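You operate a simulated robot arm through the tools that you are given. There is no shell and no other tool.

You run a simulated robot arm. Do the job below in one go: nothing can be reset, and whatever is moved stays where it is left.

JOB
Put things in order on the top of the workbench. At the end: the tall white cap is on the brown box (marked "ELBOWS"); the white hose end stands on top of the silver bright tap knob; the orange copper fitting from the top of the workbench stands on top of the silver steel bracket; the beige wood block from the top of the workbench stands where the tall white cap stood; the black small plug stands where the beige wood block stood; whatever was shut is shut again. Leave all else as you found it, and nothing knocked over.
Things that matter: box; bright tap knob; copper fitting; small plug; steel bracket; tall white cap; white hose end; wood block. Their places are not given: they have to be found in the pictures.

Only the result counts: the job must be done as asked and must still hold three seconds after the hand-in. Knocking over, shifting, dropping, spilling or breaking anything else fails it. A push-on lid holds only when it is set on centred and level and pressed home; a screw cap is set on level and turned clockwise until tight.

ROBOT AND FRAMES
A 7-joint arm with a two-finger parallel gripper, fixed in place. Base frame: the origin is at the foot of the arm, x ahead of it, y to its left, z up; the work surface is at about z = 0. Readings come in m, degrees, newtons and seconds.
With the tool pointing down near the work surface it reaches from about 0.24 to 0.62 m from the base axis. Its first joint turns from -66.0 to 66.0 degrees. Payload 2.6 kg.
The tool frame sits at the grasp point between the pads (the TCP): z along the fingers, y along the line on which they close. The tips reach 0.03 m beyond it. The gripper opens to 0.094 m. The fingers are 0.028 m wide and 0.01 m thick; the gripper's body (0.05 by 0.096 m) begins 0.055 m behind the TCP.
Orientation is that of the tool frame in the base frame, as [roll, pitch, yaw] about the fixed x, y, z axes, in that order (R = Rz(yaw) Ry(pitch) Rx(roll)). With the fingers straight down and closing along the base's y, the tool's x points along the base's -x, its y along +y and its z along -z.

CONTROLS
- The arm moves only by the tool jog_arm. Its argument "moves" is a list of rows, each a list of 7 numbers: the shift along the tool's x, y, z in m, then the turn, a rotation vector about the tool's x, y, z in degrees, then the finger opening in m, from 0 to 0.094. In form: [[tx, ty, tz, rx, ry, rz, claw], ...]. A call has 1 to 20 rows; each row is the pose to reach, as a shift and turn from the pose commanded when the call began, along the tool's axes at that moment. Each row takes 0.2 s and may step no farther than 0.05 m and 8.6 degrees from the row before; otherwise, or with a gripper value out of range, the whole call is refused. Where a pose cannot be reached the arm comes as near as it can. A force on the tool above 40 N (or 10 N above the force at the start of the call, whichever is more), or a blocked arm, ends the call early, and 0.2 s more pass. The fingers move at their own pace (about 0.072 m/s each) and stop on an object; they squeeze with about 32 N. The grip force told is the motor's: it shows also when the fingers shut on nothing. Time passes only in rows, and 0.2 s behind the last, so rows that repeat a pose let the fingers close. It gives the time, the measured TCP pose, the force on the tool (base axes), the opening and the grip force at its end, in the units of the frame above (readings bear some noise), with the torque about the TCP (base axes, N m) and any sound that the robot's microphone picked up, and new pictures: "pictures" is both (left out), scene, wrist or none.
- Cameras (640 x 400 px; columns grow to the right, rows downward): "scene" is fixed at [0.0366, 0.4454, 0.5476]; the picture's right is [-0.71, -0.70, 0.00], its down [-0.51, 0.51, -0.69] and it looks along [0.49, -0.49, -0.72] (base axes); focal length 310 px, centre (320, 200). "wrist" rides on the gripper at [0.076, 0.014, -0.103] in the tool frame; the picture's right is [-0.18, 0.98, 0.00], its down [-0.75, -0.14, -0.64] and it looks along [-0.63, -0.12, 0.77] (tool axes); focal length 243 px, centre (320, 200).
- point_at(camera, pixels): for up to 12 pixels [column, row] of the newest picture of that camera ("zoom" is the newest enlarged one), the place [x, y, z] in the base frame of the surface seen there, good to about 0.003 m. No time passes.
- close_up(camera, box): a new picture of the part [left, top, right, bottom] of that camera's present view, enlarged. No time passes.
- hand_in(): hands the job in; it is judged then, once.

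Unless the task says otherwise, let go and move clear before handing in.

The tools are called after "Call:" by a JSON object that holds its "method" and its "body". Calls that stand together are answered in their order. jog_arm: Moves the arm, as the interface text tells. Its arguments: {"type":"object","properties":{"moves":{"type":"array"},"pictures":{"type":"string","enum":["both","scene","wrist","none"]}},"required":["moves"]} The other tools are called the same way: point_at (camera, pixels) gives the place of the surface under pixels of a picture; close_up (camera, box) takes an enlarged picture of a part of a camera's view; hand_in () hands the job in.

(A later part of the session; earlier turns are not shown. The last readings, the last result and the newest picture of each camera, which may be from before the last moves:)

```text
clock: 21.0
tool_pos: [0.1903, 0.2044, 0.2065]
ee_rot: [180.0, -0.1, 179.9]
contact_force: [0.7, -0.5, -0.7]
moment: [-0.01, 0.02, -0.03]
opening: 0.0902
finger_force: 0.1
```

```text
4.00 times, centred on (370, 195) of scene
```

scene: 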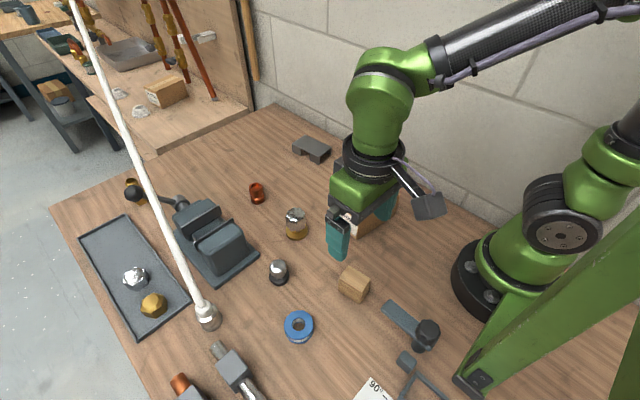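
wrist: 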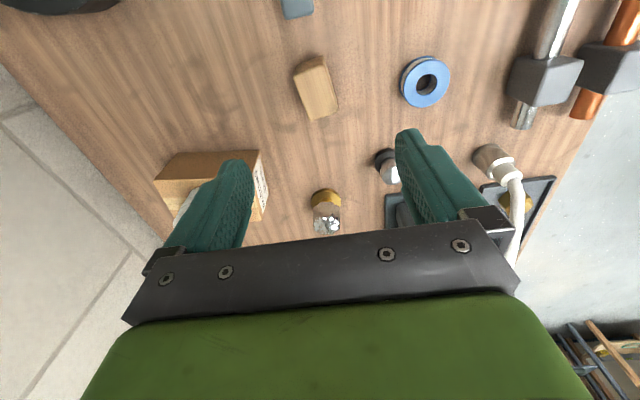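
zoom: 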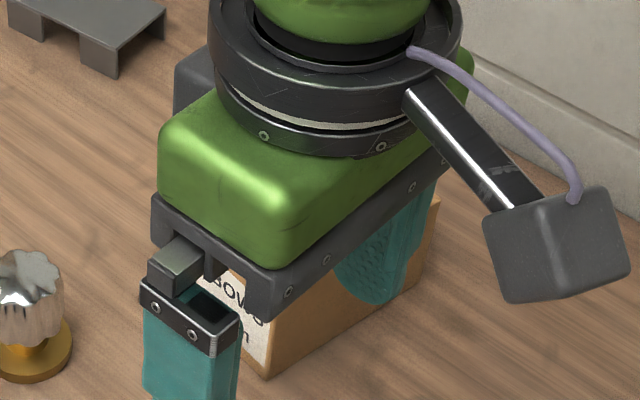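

The wood block shows at wrist (316,87), turned slightly. I'll measure its top corners from here.

Call:
{"method": "close_up", "body": {"camera": "wrist", "box": [256, 40, 384, 120]}}

Call:
{"method": "point_at", "body": {"camera": "wrist", "pixels": [[297, 75], [327, 70], [336, 108], [311, 117], [316, 92], [309, 60], [300, 85], [333, 90]]}}

Call:
{"method": "point_at", "body": {"camera": "scene", "pixels": [[350, 267], [369, 280], [361, 291], [340, 277], [355, 279]]}}

```text
5.00 times, centred on (320, 80) of wrist
```

zoom: 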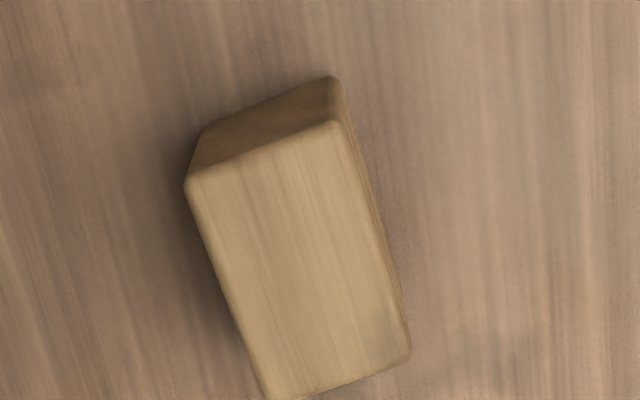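

```text
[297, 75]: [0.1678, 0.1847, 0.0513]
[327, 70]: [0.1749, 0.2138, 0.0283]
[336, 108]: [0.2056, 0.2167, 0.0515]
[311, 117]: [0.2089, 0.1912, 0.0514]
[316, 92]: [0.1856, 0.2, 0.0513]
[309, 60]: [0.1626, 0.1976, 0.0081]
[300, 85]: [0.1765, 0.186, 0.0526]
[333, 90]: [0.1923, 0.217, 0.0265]
```

```text
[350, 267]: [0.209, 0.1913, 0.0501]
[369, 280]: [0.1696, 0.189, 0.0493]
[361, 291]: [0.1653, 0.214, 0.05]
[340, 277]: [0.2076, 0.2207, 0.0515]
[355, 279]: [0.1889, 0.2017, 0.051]
```

The block's centre is about (0.1875,0.2025), its long side lies about 8° off x, and its top is at z≈0.051. I'll turn the tool 8° to match and go down astride its short side.

Call:
{"method": "jog_arm", "body": {"moves": [[0.0035, -0.0005, 0.02, 0, 0, -4, 0.085], [0.0035, -0.0005, 0.05, 0, 0, -8, 0.085], [0.0035, -0.0005, 0.08, 0, 0, -8, 0.085], [0.0035, -0.0005, 0.11, 0, 0, -8, 0.085], [0.0035, -0.0005, 0.135, 0, 0, -8, 0.085], [0.0035, -0.0005, 0.155, 0, 0, -8, 0.085], [0.0035, -0.0005, 0.168, 0, 0, -8, 0.085], [0.0035, -0.0005, 0.171, 0, 0, -8, 0.085], [0.0035, -0.0005, 0.171, 0, 0, -8, 0.085]]}}

Call:
{"method": "close_up", "body": {"camera": "scene", "box": [310, 240, 400, 320]}}

```text
clock: 23.0
tool_pos: [0.187, 0.2021, 0.036]
ee_rot: [179.9, 0.1, -172.0]
contact_force: [-0.4, 0.3, 0.5]
moment: [-0.02, -0.03, -0.01]
opening: 0.0848
finger_force: 0.1
```

scene: 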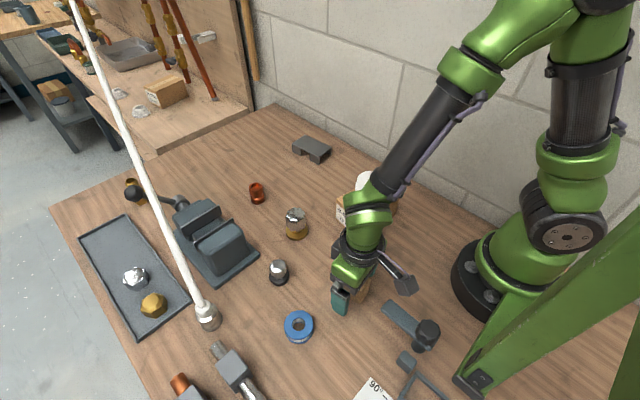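
wrist: 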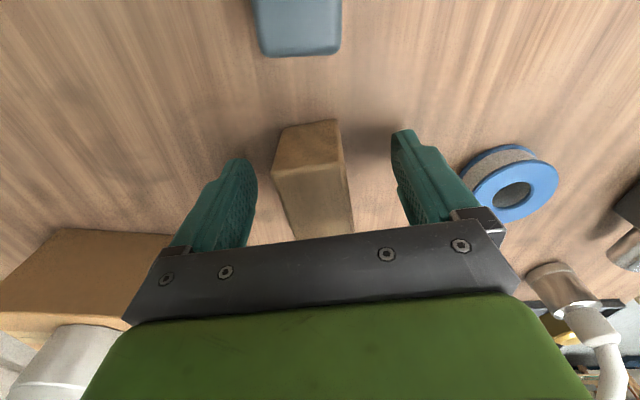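

```text
5.00 times, centred on (355, 280) of scene
```

zoom: 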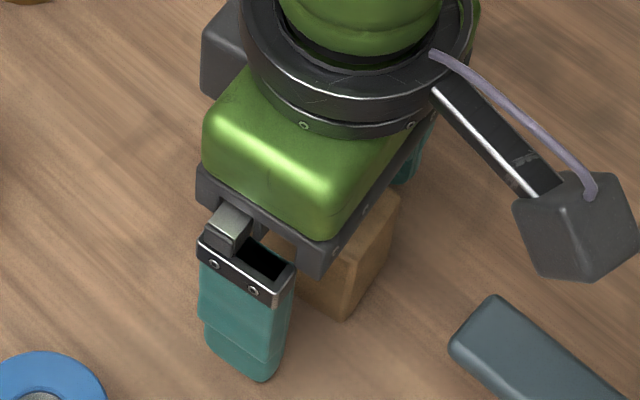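

The block sits squarely between the fingers at wrist (312,180). I'll close on it.

Call:
{"method": "jog_arm", "body": {"moves": [[0, 0, 0, 0, 0, 0, 0.05], [0, 0, 0, 0, 0, 0, 0.02], [0, 0, 0, 0, 0, 0, 0.0], [0, 0, 0, 0, 0, 0, 0.0], [0, 0, 0, 0, 0, 0, 0.0]]}}

```text
clock: 24.2
tool_pos: [0.1868, 0.201, 0.0359]
ee_rot: [-179.9, 0.0, -172.0]
contact_force: [-0.4, 1.0, 0.5]
moment: [-0.02, 0.02, 0.02]
opening: 0.0378
finger_force: 31.8
```

scene: 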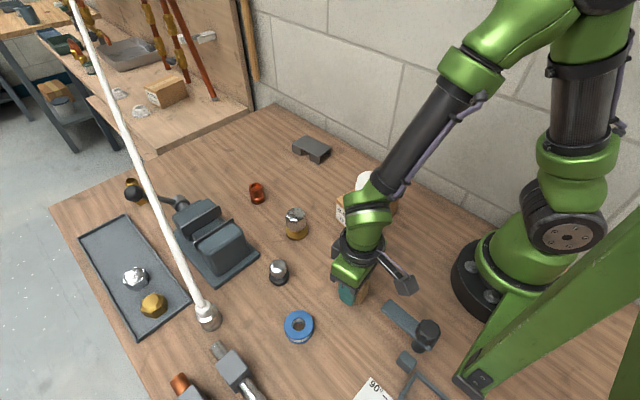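
wrist: 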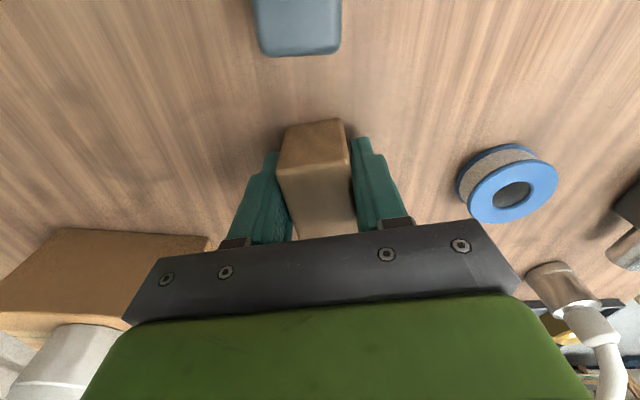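

The block is gripped at 0.0378 m and 31.8 N. It centred itself by about 3 mm in y, so its true place was about (0.187,0.199). I'll lift slowly.

Call:
{"method": "jog_arm", "body": {"moves": [[0, 0, -0.002, 0, 0, 0, 0.0], [0, 0, -0.005, 0, 0, 0, 0.0], [0, 0, -0.009, 0, 0, 0, 0.0], [0, 0, -0.014, 0, 0, 0, 0.0], [0, 0, -0.021, 0, 0, 0, 0.0], [0, 0, -0.03, 0, 0, 0, 0.0], [0, 0, -0.04, 0, 0, 0, 0.0], [0, 0, -0.05, 0, 0, 0, 0.0], [0, 0, -0.06, 0, 0, 0, 0.0], [0, 0, -0.07, 0, 0, 0, 0.0], [0, 0, -0.08, 0, 0, 0, 0.0], [0, 0, -0.09, 0, 0, 0, 0.0], [0, 0, -0.1, 0, 0, 0, 0.0], [0, 0, -0.11, 0, 0, 0, 0.0], [0, 0, -0.116, 0, 0, 0, 0.0], [0, 0, -0.12, 0, 0, 0, 0.0]]}}

```text
clock: 27.6
tool_pos: [0.188, 0.2023, 0.1549]
ee_rot: [180.0, 0.0, -172.1]
contact_force: [0.5, -0.7, -0.7]
moment: [-0.03, 0.01, -0.04]
opening: 0.0377
finger_force: 32.3
```

scene: 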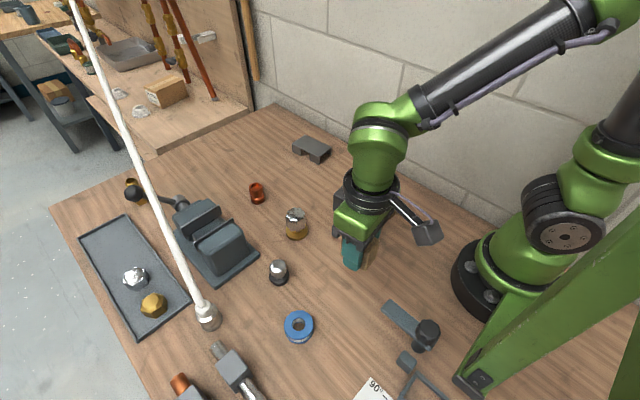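
wrist: 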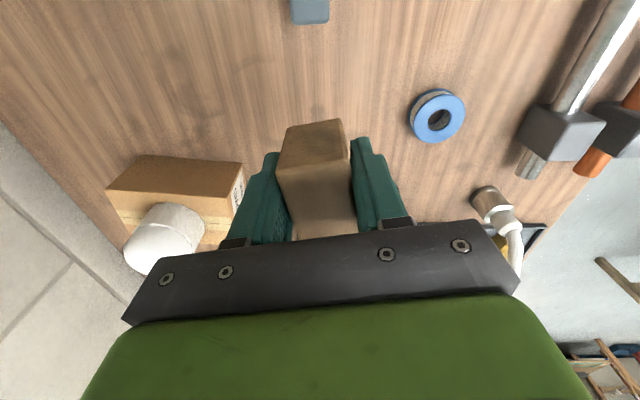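

The block is held firmly at 32 N. I'll carry it at z≈0.155, passing between the box and the knob, to the cap's old place at (0.4675,0.082), and turn the tool back square on the way.

Call:
{"method": "jog_arm", "body": {"moves": [[-0.0026, -0.0016, 0, 0, 0, 0, 0.0], [-0.0091, -0.0055, 0, 0, 0, 0, 0.0], [-0.0195, -0.0119, 0, 0, 0, 0.5, 0.0], [-0.0326, -0.0198, 0, 0, 0, 1, 0.0], [-0.0469, -0.0285, 0, 0, 0, 1.5, 0.0], [-0.0625, -0.038, 0, 0, 0, 2, 0.0], [-0.0782, -0.0475, 0, 0, 0, 2.5, 0.0], [-0.0938, -0.057, 0, 0, 0, 3, 0.0], [-0.1094, -0.0665, 0, 0, 0, 3.5, 0.0], [-0.125, -0.076, 0, 0, 0, 4, 0.0], [-0.1407, -0.0855, 0, 0, 0, 4.5, 0.0], [-0.1563, -0.095, 0, 0, 0, 5, 0.0], [-0.1719, -0.1045, 0, 0, 0, 5.5, 0.0], [-0.1876, -0.114, 0, 0, 0, 6, 0.0], [-0.2032, -0.1235, 0, 0, 0, 6.5, 0.0], [-0.2188, -0.133, 0, 0, 0, 7, 0.0], [-0.2331, -0.1417, 0, 0, 0, 7.5, 0.0], [-0.2449, -0.1488, 0, 0, 0, 8, 0.0], [-0.254, -0.1543, 0, 0, 0, 8, 0.0], [-0.2605, -0.1583, 0, 0, 0, 8, 0.0]]}}

```text
clock: 31.8
tool_pos: [0.4679, 0.0814, 0.1572]
ee_rot: [180.0, 0.0, -180.0]
contact_force: [-0.6, 0.3, -0.7]
moment: [-0.03, 0.04, -0.03]
opening: 0.0376
finger_force: 32.1
```

scene: 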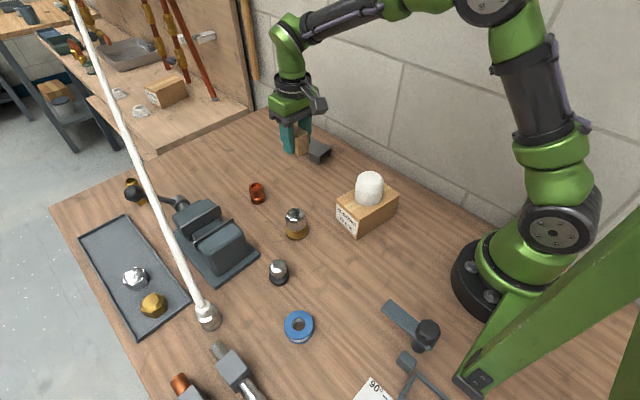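
wrist: 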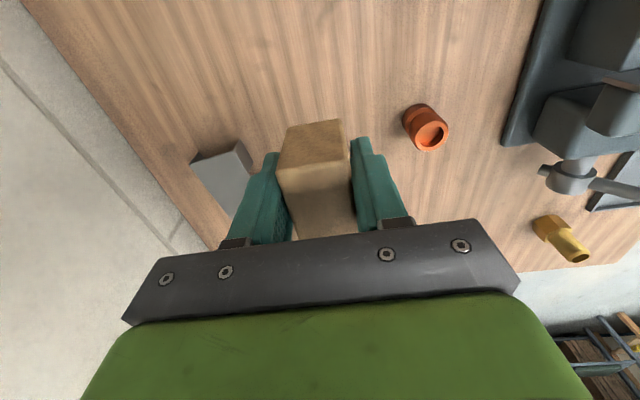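

The cap stands well on the box at scene (368,188), and the block is over the target. I'll lower it gradually.

Call:
{"method": "jog_arm", "body": {"moves": [[0, 0, 0.005, 0, 0, 0, 0.0], [0, 0, 0.015, 0, 0, 0, 0.0], [0, 0, 0.027, 0, 0, 0, 0.0], [0, 0, 0.04, 0, 0, 0, 0.0], [0, 0, 0.053, 0, 0, 0, 0.0], [0, 0, 0.066, 0, 0, 0, 0.0], [0, 0, 0.079, 0, 0, 0, 0.0], [0, 0, 0.091, 0, 0, 0, 0.0], [0, 0, 0.102, 0, 0, 0, 0.0], [0, 0, 0.11, 0, 0, 0, 0.0], [0, 0, 0.115, 0, 0, 0, 0.0], [0, 0, 0.117, 0, 0, 0, 0.0], [0, 0, 0.118, 0, 0, 0, 0.0], [0, 0, 0.119, 0, 0, 0, 0.0]]}}

```text
clock: 34.8
tool_pos: [0.4666, 0.081, 0.0372]
ee_rot: [-180.0, 0.1, 180.0]
contact_force: [-0.1, -0.2, -0.5]
moment: [0.01, 0.03, -0.01]
opening: 0.0376
finger_force: 31.6
```

scene: 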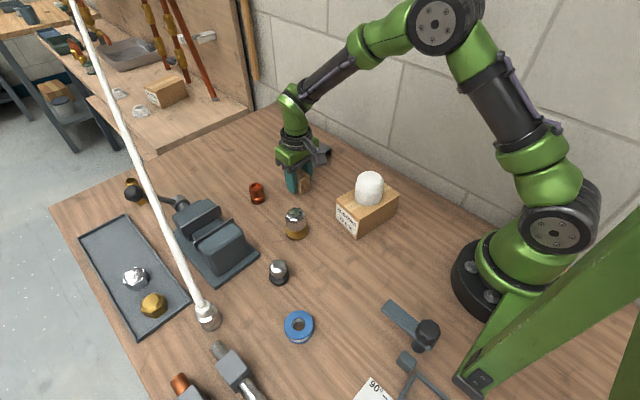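
wrist: 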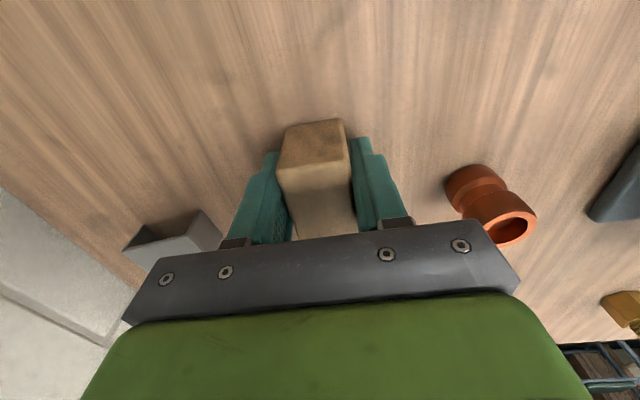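

There's no contact yet with the command at 0.0367. I'll take small steps until the block touches down.

Call:
{"method": "jog_arm", "body": {"moves": [[0, 0, 0.001, 0, 0, 0, 0.0], [0, 0, 0.0018, 0, 0, 0, 0.0]], "pictures": "none"}}

```text
clock: 35.4
tool_pos: [0.4677, 0.0803, 0.0358]
ee_rot: [-180.0, 0.0, 179.9]
contact_force: [-4.6, -1.4, 11.1]
moment: [-0.04, 0.22, -0.01]
opening: 0.0375
finger_force: 31.5
```

It touches down at 11 N. I'll ease off, open, then rise straight up.

Call:
{"method": "jog_arm", "body": {"moves": [[0, 0, -0.0006, 0, 0, 0, 0.0], [0, 0, -0.0006, 0, 0, 0, 0.05], [0, 0, -0.0006, 0, 0, 0, 0.07], [0, 0, -0.0006, 0, 0, 0, 0.085], [0, 0, -0.0006, 0, 0, 0, 0.085], [0, 0, -0.02, 0, 0, 0, 0.085], [0, 0, -0.05, 0, 0, 0, 0.085], [0, 0, -0.08, 0, 0, 0, 0.085], [0, 0, -0.12, 0, 0, 0, 0.085], [0, 0, -0.155, 0, 0, 0, 0.085]]}}

Call:
{"method": "close_up", "body": {"camera": "scene", "box": [250, 130, 410, 245]}}

```text
clock: 37.6
tool_pos: [0.467, 0.0831, 0.1906]
ee_rot: [179.9, -0.1, 180.0]
contact_force: [0.0, -0.1, 0.1]
moment: [0.04, 0.02, 0.0]
opening: 0.0851
finger_force: 0.1
```

scene: 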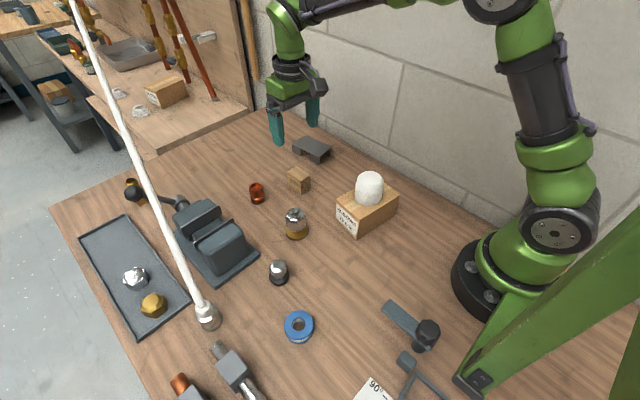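
wrist: 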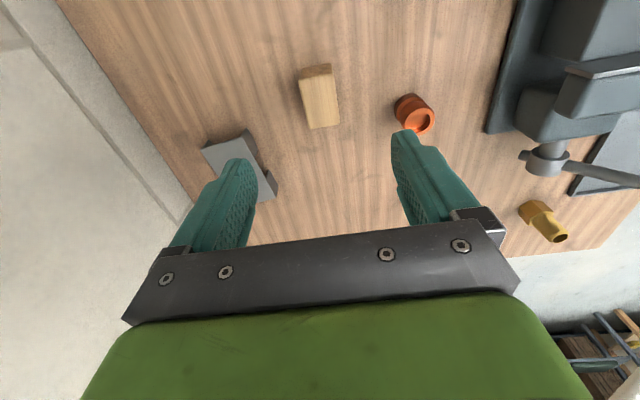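

```text
3.48 times, centred on (330, 188) of scene
```

zoom: 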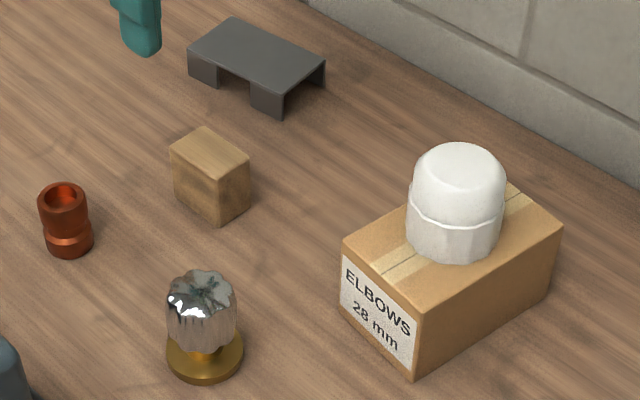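

The block stands upright in the cap's old place and the cap is steady on the box. Next I'll measure the copper fitting (scene (257,193)) and the bracket top (scene (312,147)).

Call:
{"method": "point_at", "body": {"camera": "scene", "pixels": [[294, 145], [305, 137], [329, 148], [319, 155], [311, 146], [257, 186], [250, 186], [264, 186], [257, 202], [252, 201], [263, 200], [257, 183]]}}

Call:
{"method": "point_at", "body": {"camera": "wrist", "pixels": [[206, 149], [245, 138], [225, 150], [262, 198], [420, 123], [428, 118], [412, 128], [418, 130], [408, 97], [400, 105], [396, 112], [416, 99]]}}

Call:
{"method": "close_up", "body": {"camera": "wrist", "box": [340, 70, 468, 150]}}

Call:
{"method": "close_up", "body": {"camera": "scene", "box": [237, 170, 277, 210]}}

Call:
{"method": "close_up", "body": {"camera": "scene", "box": [280, 125, 345, 170]}}

```text
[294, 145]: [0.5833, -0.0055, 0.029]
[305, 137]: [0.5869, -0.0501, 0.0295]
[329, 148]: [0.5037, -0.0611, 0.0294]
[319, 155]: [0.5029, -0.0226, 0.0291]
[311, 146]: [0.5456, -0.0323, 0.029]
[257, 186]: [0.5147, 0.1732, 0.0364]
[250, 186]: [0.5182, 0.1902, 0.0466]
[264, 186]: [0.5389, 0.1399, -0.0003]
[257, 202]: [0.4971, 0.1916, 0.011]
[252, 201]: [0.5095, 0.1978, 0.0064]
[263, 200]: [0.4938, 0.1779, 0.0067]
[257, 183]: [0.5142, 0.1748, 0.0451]
```

```text
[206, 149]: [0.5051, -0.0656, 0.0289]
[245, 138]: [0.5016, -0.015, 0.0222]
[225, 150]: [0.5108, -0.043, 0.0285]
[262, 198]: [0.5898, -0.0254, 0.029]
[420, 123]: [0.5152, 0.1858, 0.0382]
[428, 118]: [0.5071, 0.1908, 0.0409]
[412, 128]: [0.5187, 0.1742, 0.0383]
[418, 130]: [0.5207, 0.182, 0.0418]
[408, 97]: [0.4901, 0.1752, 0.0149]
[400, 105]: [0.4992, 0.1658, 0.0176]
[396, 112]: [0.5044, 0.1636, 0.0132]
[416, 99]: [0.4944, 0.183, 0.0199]
```

```text
5.00 times, centred on (404, 110) of wrist
```

zoom: 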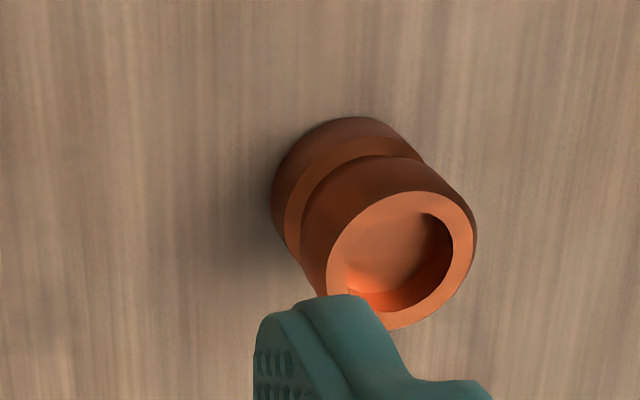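

```text
10.00 times, centred on (257, 190) of scene
```

zoom: 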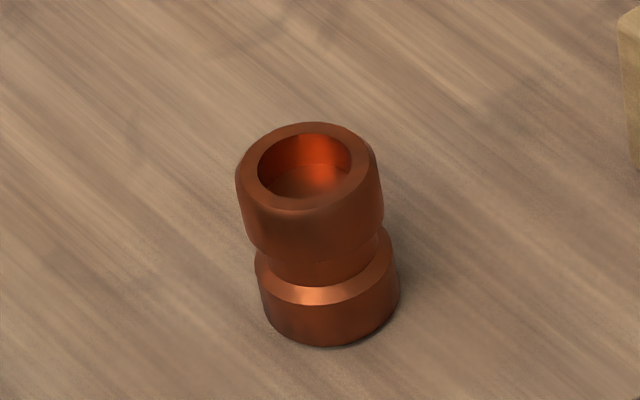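

```text
8.89 times, centred on (312, 148) of scene
```

zoom: 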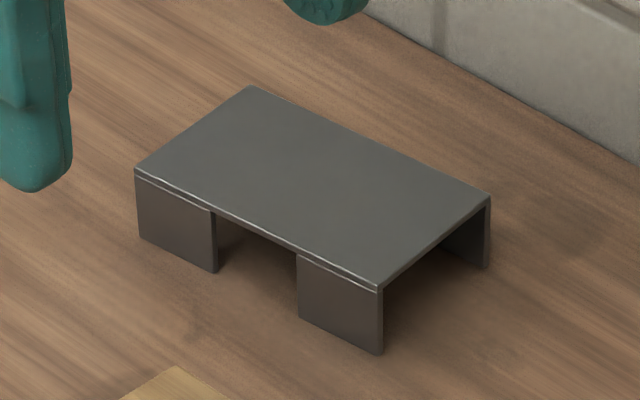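

The bracket top is centred at about (0.5445,-0.0325) at z 0.029, and the fitting is at about (0.508,0.181) with radius about 0.0166. I'll check how near the vise comes before going down beside the fitting.

Call:
{"method": "point_at", "body": {"camera": "wrist", "pixels": [[492, 125], [505, 60], [520, 128], [560, 90], [545, 150], [525, 158], [600, 60], [600, 95], [535, 215], [560, 236], [575, 165], [640, 175]]}}

Call:
{"method": "point_at", "body": {"camera": "scene", "pixels": [[203, 205], [222, 225], [256, 248], [240, 235], [195, 225], [181, 203], [173, 202], [150, 196]]}}

```text
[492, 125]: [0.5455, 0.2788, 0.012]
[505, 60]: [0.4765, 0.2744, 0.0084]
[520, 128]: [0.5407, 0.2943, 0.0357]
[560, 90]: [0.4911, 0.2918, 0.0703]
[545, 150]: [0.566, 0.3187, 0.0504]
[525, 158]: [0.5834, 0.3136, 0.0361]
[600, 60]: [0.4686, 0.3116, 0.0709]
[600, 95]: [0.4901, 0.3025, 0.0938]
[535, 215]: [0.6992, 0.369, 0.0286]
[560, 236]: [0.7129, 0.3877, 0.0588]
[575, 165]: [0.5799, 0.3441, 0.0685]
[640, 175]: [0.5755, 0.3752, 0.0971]
```

```text
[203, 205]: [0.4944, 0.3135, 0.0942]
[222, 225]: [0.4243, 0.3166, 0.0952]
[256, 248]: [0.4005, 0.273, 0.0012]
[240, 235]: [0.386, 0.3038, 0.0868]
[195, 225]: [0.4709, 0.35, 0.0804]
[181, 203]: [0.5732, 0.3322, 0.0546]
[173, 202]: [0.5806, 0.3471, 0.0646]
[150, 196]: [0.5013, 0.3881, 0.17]
```

The vise starts at y≥0.273, so there's room. I'll move over the fitting and go down around it.

Call:
{"method": "jog_arm", "body": {"moves": [[-0.013, 0.033, 0.0, 0, 0, 0, 0.075], [-0.027, 0.066, 0.0, 0, 0, 0, 0.075], [-0.0405, 0.099, 0.0, 0, 0, 0, 0.075], [-0.0405, 0.099, 0.03, 0, 0, 0, 0.075], [-0.0405, 0.099, 0.06, 0, 0, 0, 0.075]]}}

Call:
{"method": "close_up", "body": {"camera": "wrist", "box": [220, 50, 420, 200]}}

```text
clock: 38.8
tool_pos: [0.5087, 0.1812, 0.1296]
ee_rot: [-180.0, 0.0, -179.9]
contact_force: [0.3, 0.6, -0.8]
moment: [0.02, 0.03, -0.05]
opening: 0.0749
finger_force: 0.1
```

scene: 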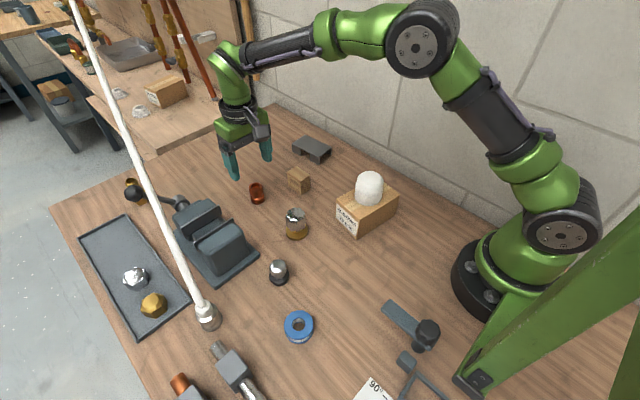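
wrist: 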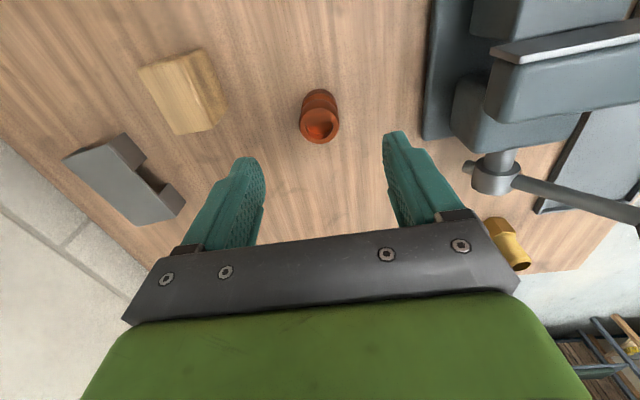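

```text
2.67 times, centred on (320, 125) of wrist
```

zoom: 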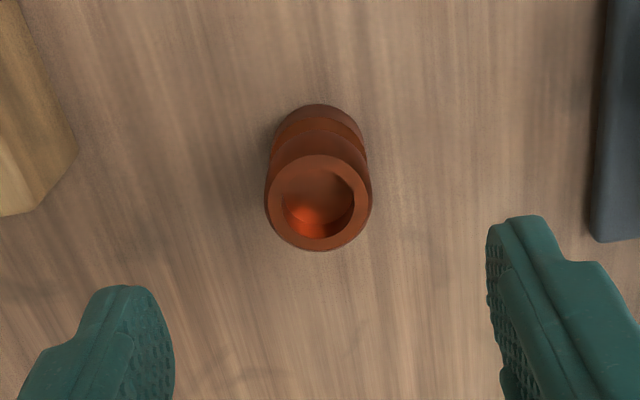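

The fitting's ring is at wrist (319,126), within about 2 mm of the TCP axis. I'll shift 2 mm in x, go down, and close.

Call:
{"method": "jog_arm", "body": {"moves": [[-0.002, 0, 0.02, 0, 0, 0, 0.075], [-0.002, 0, 0.045, 0, 0, 0, 0.075], [-0.002, 0, 0.07, 0, 0, 0, 0.075], [-0.002, 0, 0.086, 0, 0, 0, 0.075], [-0.002, 0, 0.094, 0, 0, 0, 0.075], [-0.002, 0, 0.094, 0, 0, 0, 0.075]]}}

```text
clock: 40.2
tool_pos: [0.5103, 0.1807, 0.0372]
ee_rot: [180.0, 0.0, -180.0]
contact_force: [0.4, -0.1, -0.1]
moment: [-0.02, -0.02, -0.01]
opening: 0.0749
finger_force: 0.0
```

scene: 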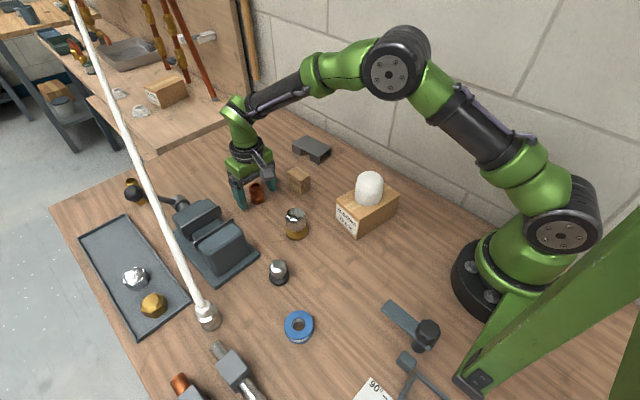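
wrist: 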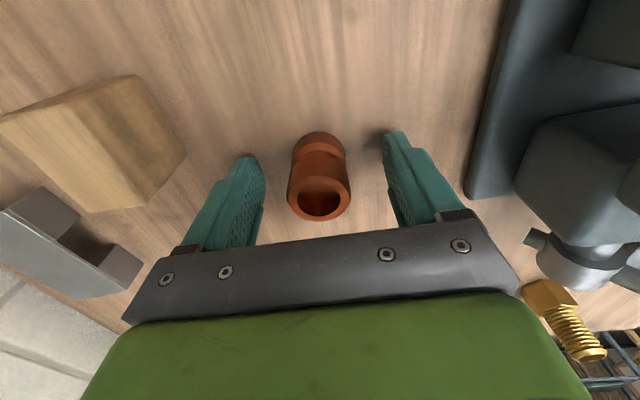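

The fitting is centred between the fingers at wrist (320,178). I'll close and begin a slow lift.

Call:
{"method": "jog_arm", "body": {"moves": [[0, 0, 0, 0, 0, 0, 0.05], [0, 0, 0, 0, 0, 0, 0.03], [0, 0, 0, 0, 0, 0, 0.0], [0, 0, 0, 0, 0, 0, 0.0], [0, 0, 0, 0, 0, 0, 0.0], [0, 0, -0.002, 0, 0, 0, 0.0], [0, 0, -0.005, 0, 0, 0, 0.0], [0, 0, -0.01, 0, 0, 0, 0.0], [0, 0, -0.017, 0, 0, 0, 0.0], [0, 0, -0.025, 0, 0, 0, 0.0]]}}

Call:
{"method": "close_up", "body": {"camera": "scene", "box": [220, 140, 300, 220]}}

```text
clock: 42.4
tool_pos: [0.509, 0.1797, 0.0614]
ee_rot: [-179.9, 0.0, -180.0]
contact_force: [-0.9, -0.1, -0.3]
moment: [-0.01, -0.01, 0.01]
opening: 0.0316
finger_force: 31.9
```

scene: 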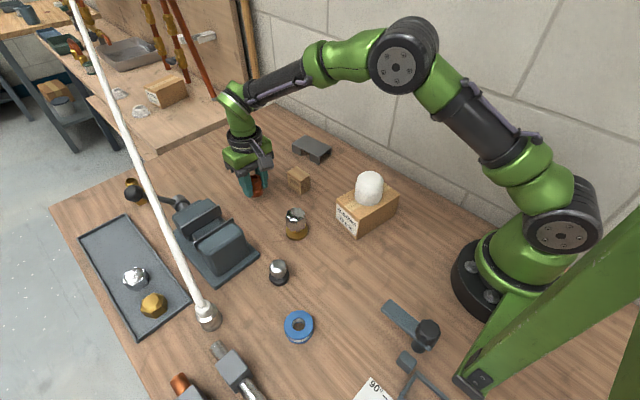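
wrist: 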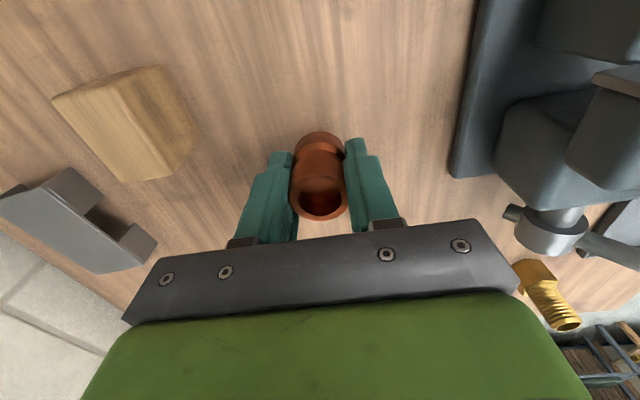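

```text
5.00 times, centred on (260, 180) of scene
```

zoom: 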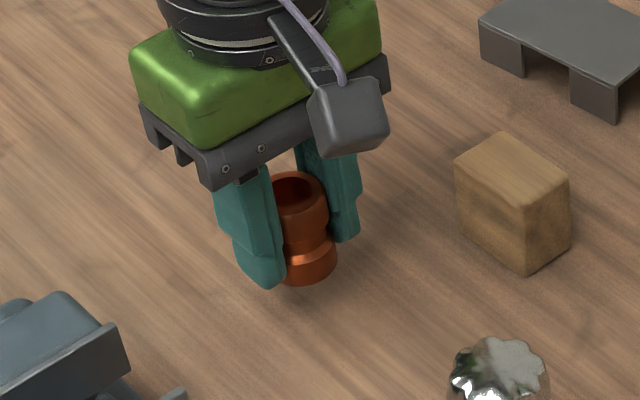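

The fitting is off the bench and held at 31.9 N. I'll lift to z 0.13 and carry it over the bracket.

Call:
{"method": "jog_arm", "body": {"moves": [[0, 0, -0.006, 0, 0, 0, 0.0], [0, 0, -0.016, 0, 0, 0, 0.0], [0, 0, -0.028, 0, 0, 0, 0.0], [0, 0, -0.04, 0, 0, 0, 0.0], [0, 0, -0.052, 0, 0, 0, 0.0], [0, 0, -0.063, 0, 0, 0, 0.0], [-0.0007, -0.004, -0.069, 0, 0, 0, 0.0], [-0.0021, -0.013, -0.069, 0, 0, 0, 0.0], [-0.0045, -0.028, -0.069, 0, 0, 0, 0.0], [-0.0076, -0.047, -0.069, 0, 0, 0, 0.0], [-0.0108, -0.067, -0.069, 0, 0, 0, 0.0], [-0.0141, -0.087, -0.069, 0, 0, 0, 0.0], [-0.0173, -0.107, -0.069, 0, 0, 0, 0.0], [-0.0205, -0.127, -0.069, 0, 0, 0, 0.0], [-0.0238, -0.147, -0.069, 0, 0, 0, 0.0], [-0.027, -0.167, -0.069, 0, 0, 0, 0.0], [-0.0301, -0.186, -0.069, 0, 0, 0, 0.0], [-0.0325, -0.201, -0.069, 0, 0, 0, 0.0], [-0.0339, -0.21, -0.069, 0, 0, 0, 0.0], [-0.0345, -0.2135, -0.069, 0, 0, 0, 0.0]]}}

Call:
{"method": "close_up", "body": {"camera": "wrist", "box": [220, 70, 420, 250]}}

```text
clock: 46.6
tool_pos: [0.5459, -0.0334, 0.1297]
ee_rot: [-180.0, 0.0, 180.0]
contact_force: [1.3, 0.0, -0.9]
moment: [-0.01, 0.01, 0.02]
opening: 0.0317
finger_force: 32.1
```

scene: 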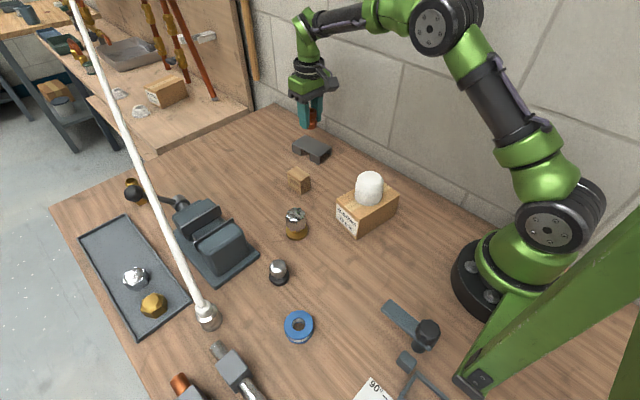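
wrist: 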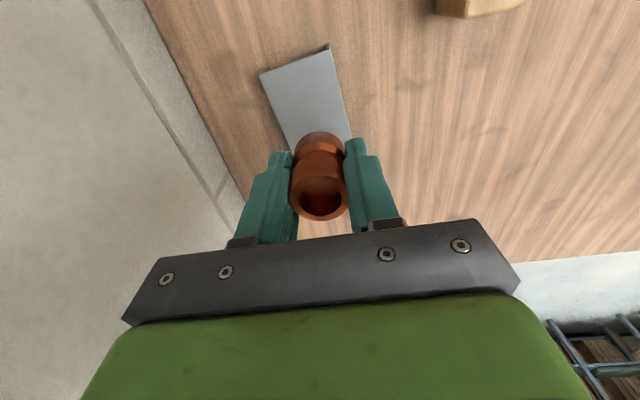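

```text
2.22 times, centred on (320, 160) of wrist
```

zoom: 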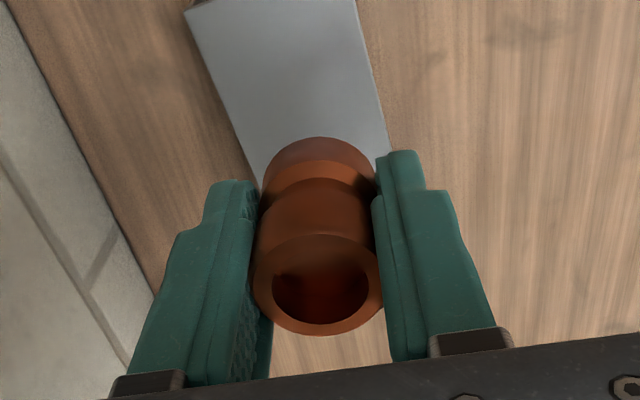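

The fitting is held over the bracket. I'll check the alignment by measuring the bracket edges in the wrist view.

Call:
{"method": "point_at", "body": {"camera": "wrist", "pixels": [[283, 116], [343, 116], [313, 116], [297, 62], [264, 76], [326, 50], [345, 130], [289, 138]]}}

Call:
{"method": "point_at", "body": {"camera": "scene", "pixels": [[292, 145], [305, 136], [330, 148], [319, 157], [311, 146], [298, 150], [311, 156], [325, 152], [318, 142]]}}

```text
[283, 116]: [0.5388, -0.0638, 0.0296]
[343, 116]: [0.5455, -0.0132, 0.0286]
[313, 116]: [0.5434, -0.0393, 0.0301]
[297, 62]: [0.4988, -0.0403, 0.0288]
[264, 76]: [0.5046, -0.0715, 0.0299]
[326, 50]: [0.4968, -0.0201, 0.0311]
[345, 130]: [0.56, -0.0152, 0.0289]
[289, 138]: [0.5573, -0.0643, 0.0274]
```

```text
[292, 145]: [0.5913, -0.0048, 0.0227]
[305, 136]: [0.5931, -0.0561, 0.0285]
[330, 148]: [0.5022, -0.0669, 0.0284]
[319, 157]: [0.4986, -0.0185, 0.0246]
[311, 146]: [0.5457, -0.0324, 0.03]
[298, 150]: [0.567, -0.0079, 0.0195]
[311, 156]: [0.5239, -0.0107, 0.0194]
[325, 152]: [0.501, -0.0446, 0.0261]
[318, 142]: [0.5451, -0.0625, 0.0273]
```

The bracket's middle is about (0.546,-0.0375), 5 mm further in -y than the present position. I'll correct that and lower slowly.

Call:
{"method": "jog_arm", "body": {"moves": [[-0.0005, -0.0025, 0.004, 0, 0, 0, 0.0], [-0.001, -0.005, 0.012, 0, 0, 0, 0.0], [-0.001, -0.005, 0.022, 0, 0, 0, 0.0], [-0.001, -0.005, 0.032, 0, 0, 0, 0.0], [-0.001, -0.005, 0.042, 0, 0, 0, 0.0], [-0.001, -0.005, 0.05, 0, 0, 0, 0.0], [-0.001, -0.005, 0.056, 0, 0, 0, 0.0], [-0.001, -0.005, 0.06, 0, 0, 0, 0.0], [-0.001, -0.005, 0.062, 0, 0, 0, 0.0]]}}

Call:
{"method": "close_up", "body": {"camera": "scene", "box": [270, 110, 350, 180]}}

```text
clock: 48.6
tool_pos: [0.5458, -0.0378, 0.0685]
ee_rot: [-180.0, 0.0, 179.9]
contact_force: [-0.2, -0.2, -1.6]
moment: [0.0, 0.01, -0.01]
opening: 0.0315
finger_force: 31.8
```

scene: 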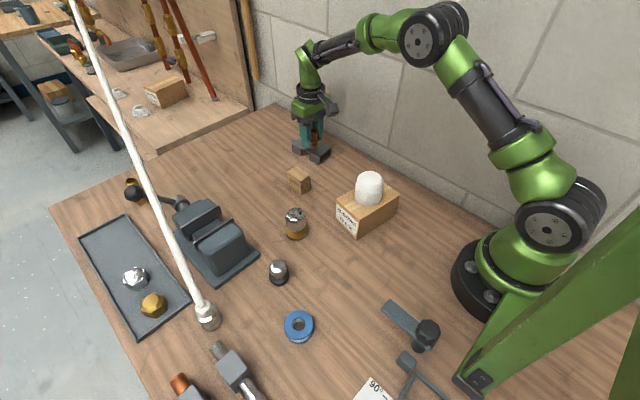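
wrist: 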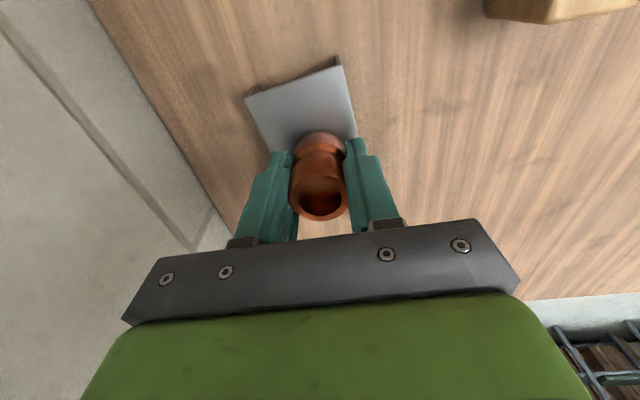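

```text
5.71 times, centred on (310, 145) of scene
```

zoom: 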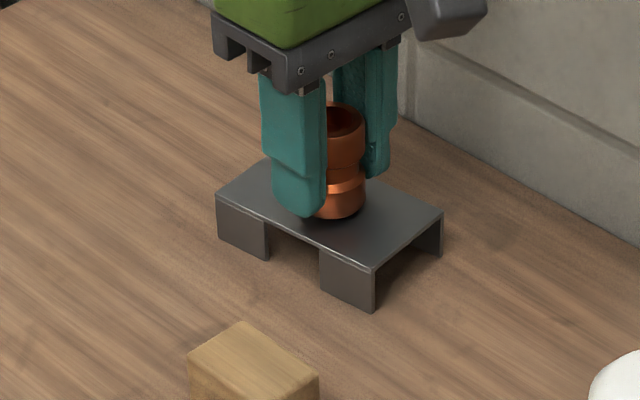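

The fitting is a few millimetres above the bracket top with no contact yet. I'll use 0.8 mm steps.

Call:
{"method": "jog_arm", "body": {"moves": [[0, 0, 0.0008, 0, 0, 0, 0.0], [0, 0, 0.0016, 0, 0, 0, 0.0], [0, 0, 0.0022, 0, 0, 0, 0.0]], "pictures": "none"}}

```text
clock: 49.4
tool_pos: [0.5455, -0.0371, 0.0659]
ee_rot: [-179.9, 0.0, -180.0]
contact_force: [-0.2, 0.3, -1.1]
moment: [0.01, 0.03, 0.03]
opening: 0.0316
finger_force: 32.0
```

Call:
{"method": "jog_arm", "body": {"moves": [[0, 0, 0.0006, 0, 0, 0, 0.0], [0, 0, 0.0012, 0, 0, 0, 0.0]], "pictures": "none"}}

```text
clock: 50.0
tool_pos: [0.5456, -0.0379, 0.0645]
ee_rot: [-179.9, 0.1, -180.0]
contact_force: [0.0, -0.2, -0.3]
moment: [0.02, 0.03, -0.02]
opening: 0.0313
finger_force: 31.7
```

Still no load at a command of 0.0645. I'll keep stepping down gently.

Call:
{"method": "jog_arm", "body": {"moves": [[0, 0, 0.0006, 0, 0, 0, 0.0], [0, 0, 0.0012, 0, 0, 0, 0.0]], "pictures": "scene"}}

Call:
{"method": "close_up", "body": {"camera": "scene", "box": [280, 115, 340, 170]}}

```text
clock: 50.6
tool_pos: [0.546, -0.0385, 0.0637]
ee_rot: [-179.9, 0.2, -180.0]
contact_force: [-2.6, 0.4, 6.6]
moment: [0.02, 0.07, 0.02]
opening: 0.0317
finger_force: 31.8
```

scene: 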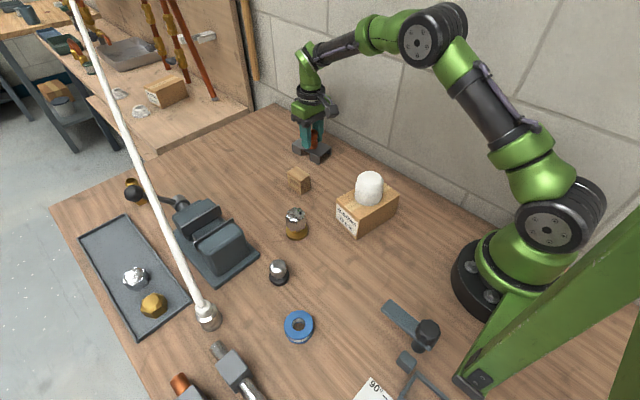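

```text
7.27 times, centred on (310, 142) of scene
```

zoom: 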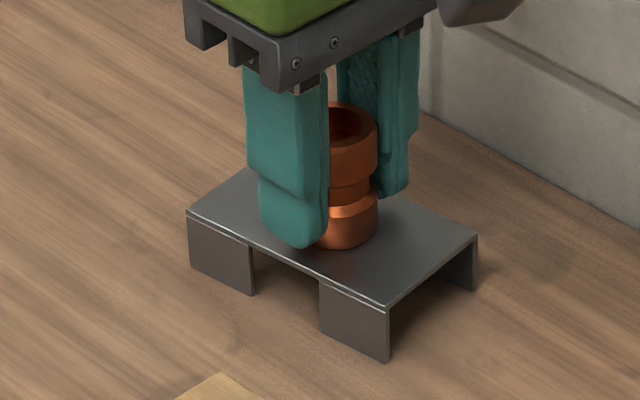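

Contact reads 6.6 N with the fitting on the bracket, so I'll open gently and rise.

Call:
{"method": "jog_arm", "body": {"moves": [[0, 0, -0.0003, 0, 0, 0, 0.0], [0, 0, -0.0003, 0, 0, 0, 0.04], [0, 0, -0.0003, 0, 0, 0, 0.055], [0, 0, -0.0003, 0, 0, 0, 0.07], [0, 0, -0.0003, 0, 0, 0, 0.07], [0, 0, -0.015, 0, 0, 0, 0.07], [0, 0, -0.04, 0, 0, 0, 0.07], [0, 0, -0.075, 0, 0, 0, 0.07], [0, 0, -0.11, 0, 0, 0, 0.07], [0, 0, -0.136, 0, 0, 0, 0.07]]}}

Call:
{"method": "close_up", "body": {"camera": "scene", "box": [280, 115, 340, 170]}}

```text
clock: 52.8
tool_pos: [0.5445, -0.0376, 0.2012]
ee_rot: [-180.0, 0.0, -180.0]
contact_force: [0.4, 0.1, -0.2]
moment: [0.0, 0.01, -0.02]
opening: 0.0699
finger_force: 0.0
```

scene: 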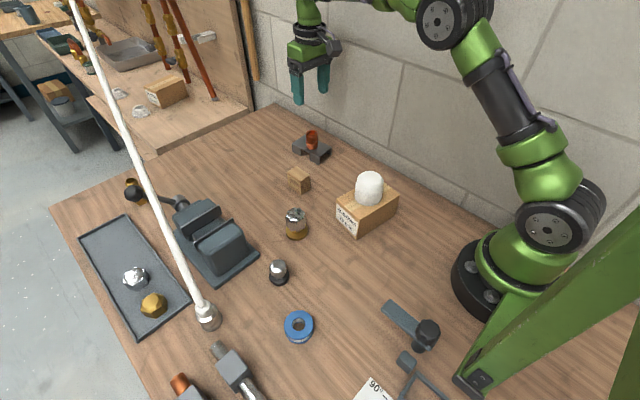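
wrist: 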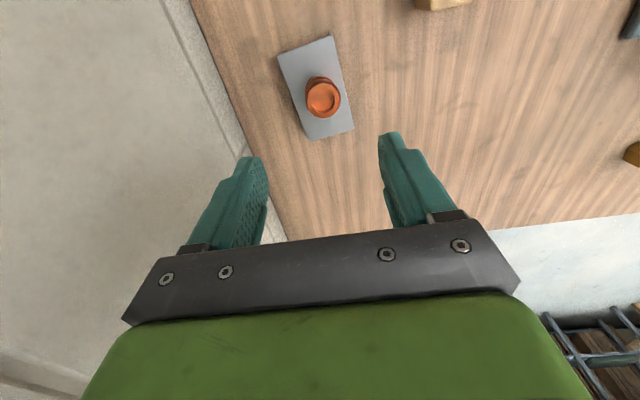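

```text
7.27 times, centred on (310, 142) of scene
```

zoom: 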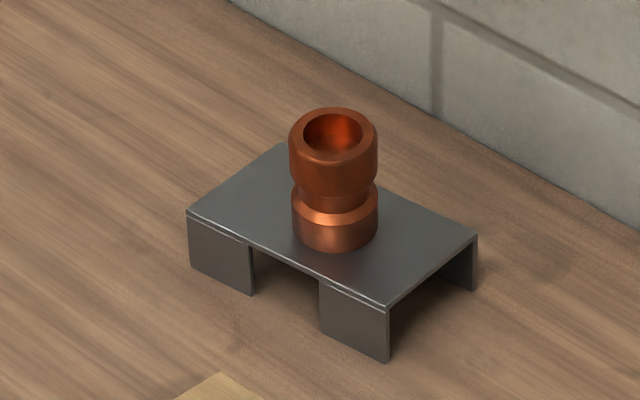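

The fitting stands in the middle of the bracket. Now I'll go to the small plug near (0.308,0.284) at a safe height and look.

Call:
{"method": "jog_arm", "body": {"moves": [[0.016, 0.022, 0, 0, 0, 0, 0.08], [0.035, 0.048, 0, 0, 0, 0, 0.08], [0.054, 0.074, 0, 0, 0, 0, 0.08], [0.073, 0.1, 0, 0, 0, 0, 0.08], [0.092, 0.126, 0, 0, 0, 0, 0.08], [0.112, 0.152, 0, 0, 0, 0, 0.08], [0.131, 0.178, 0, 0, 0, 0, 0.08], [0.15, 0.204, 0, 0, 0, 0, 0.08], [0.169, 0.23, 0, 0, 0, 0, 0.08], [0.188, 0.256, 0, 0, 0, 0, 0.08], [0.207, 0.282, 0, 0, 0, 0, 0.08], [0.223, 0.304, 0, 0, 0, 0, 0.08], [0.2355, 0.3205, 0, 0, 0, 0, 0.08], [0.2355, 0.3205, 0.03, 0, 0, 0, 0.08], [0.2355, 0.3205, 0.06, 0, 0, 0, 0.08]]}}

Call:
{"method": "close_up", "body": {"camera": "wrist", "box": [220, 50, 420, 200]}}

```text
clock: 56.0
tool_pos: [0.3096, 0.2817, 0.139]
ee_rot: [-180.0, -0.1, 180.0]
contact_force: [0.7, 0.2, 0.4]
moment: [0.0, -0.03, 0.02]
opening: 0.08
finger_force: 0.1
```

scene: 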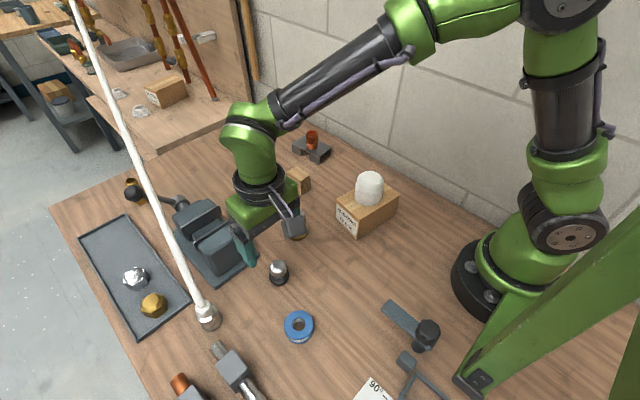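
wrist: 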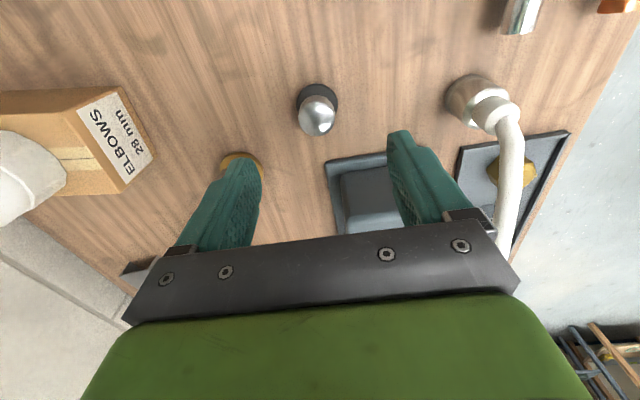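

```text
2.67 times, centred on (320, 125) of wrist
```

zoom: 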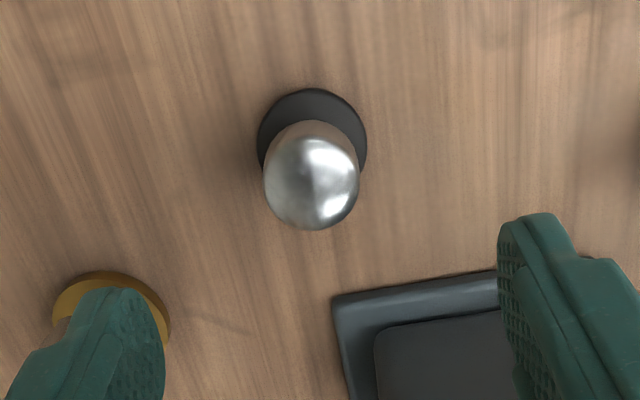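

The plug (ball at wrist (317,118), foot at (317,104)) is almost under the TCP, and the vise is clear. I'll go down around its foot.

Call:
{"method": "jog_arm", "body": {"moves": [[0.001, -0.0015, 0.02, 0, 0, 0, 0.08], [0.001, -0.0015, 0.045, 0, 0, 0, 0.08], [0.001, -0.0015, 0.07, 0, 0, 0, 0.08], [0.001, -0.0015, 0.09, 0, 0, 0, 0.08], [0.001, -0.0015, 0.1, 0, 0, 0, 0.08], [0.001, -0.0015, 0.1048, 0, 0, 0, 0.08], [0.001, -0.0015, 0.1048, 0, 0, 0, 0.08]]}}

```text
clock: 57.6
tool_pos: [0.3084, 0.281, 0.0351]
ee_rot: [-179.9, 0.1, -180.0]
contact_force: [-0.2, -0.2, -0.3]
moment: [-0.01, 0.03, -0.02]
opening: 0.0797
finger_force: 0.1
```

scene: 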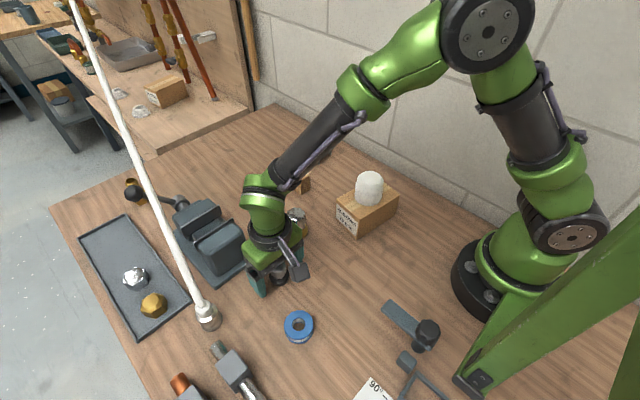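
wrist: 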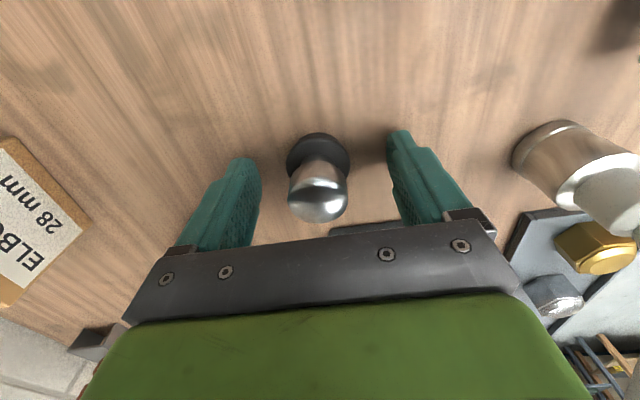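

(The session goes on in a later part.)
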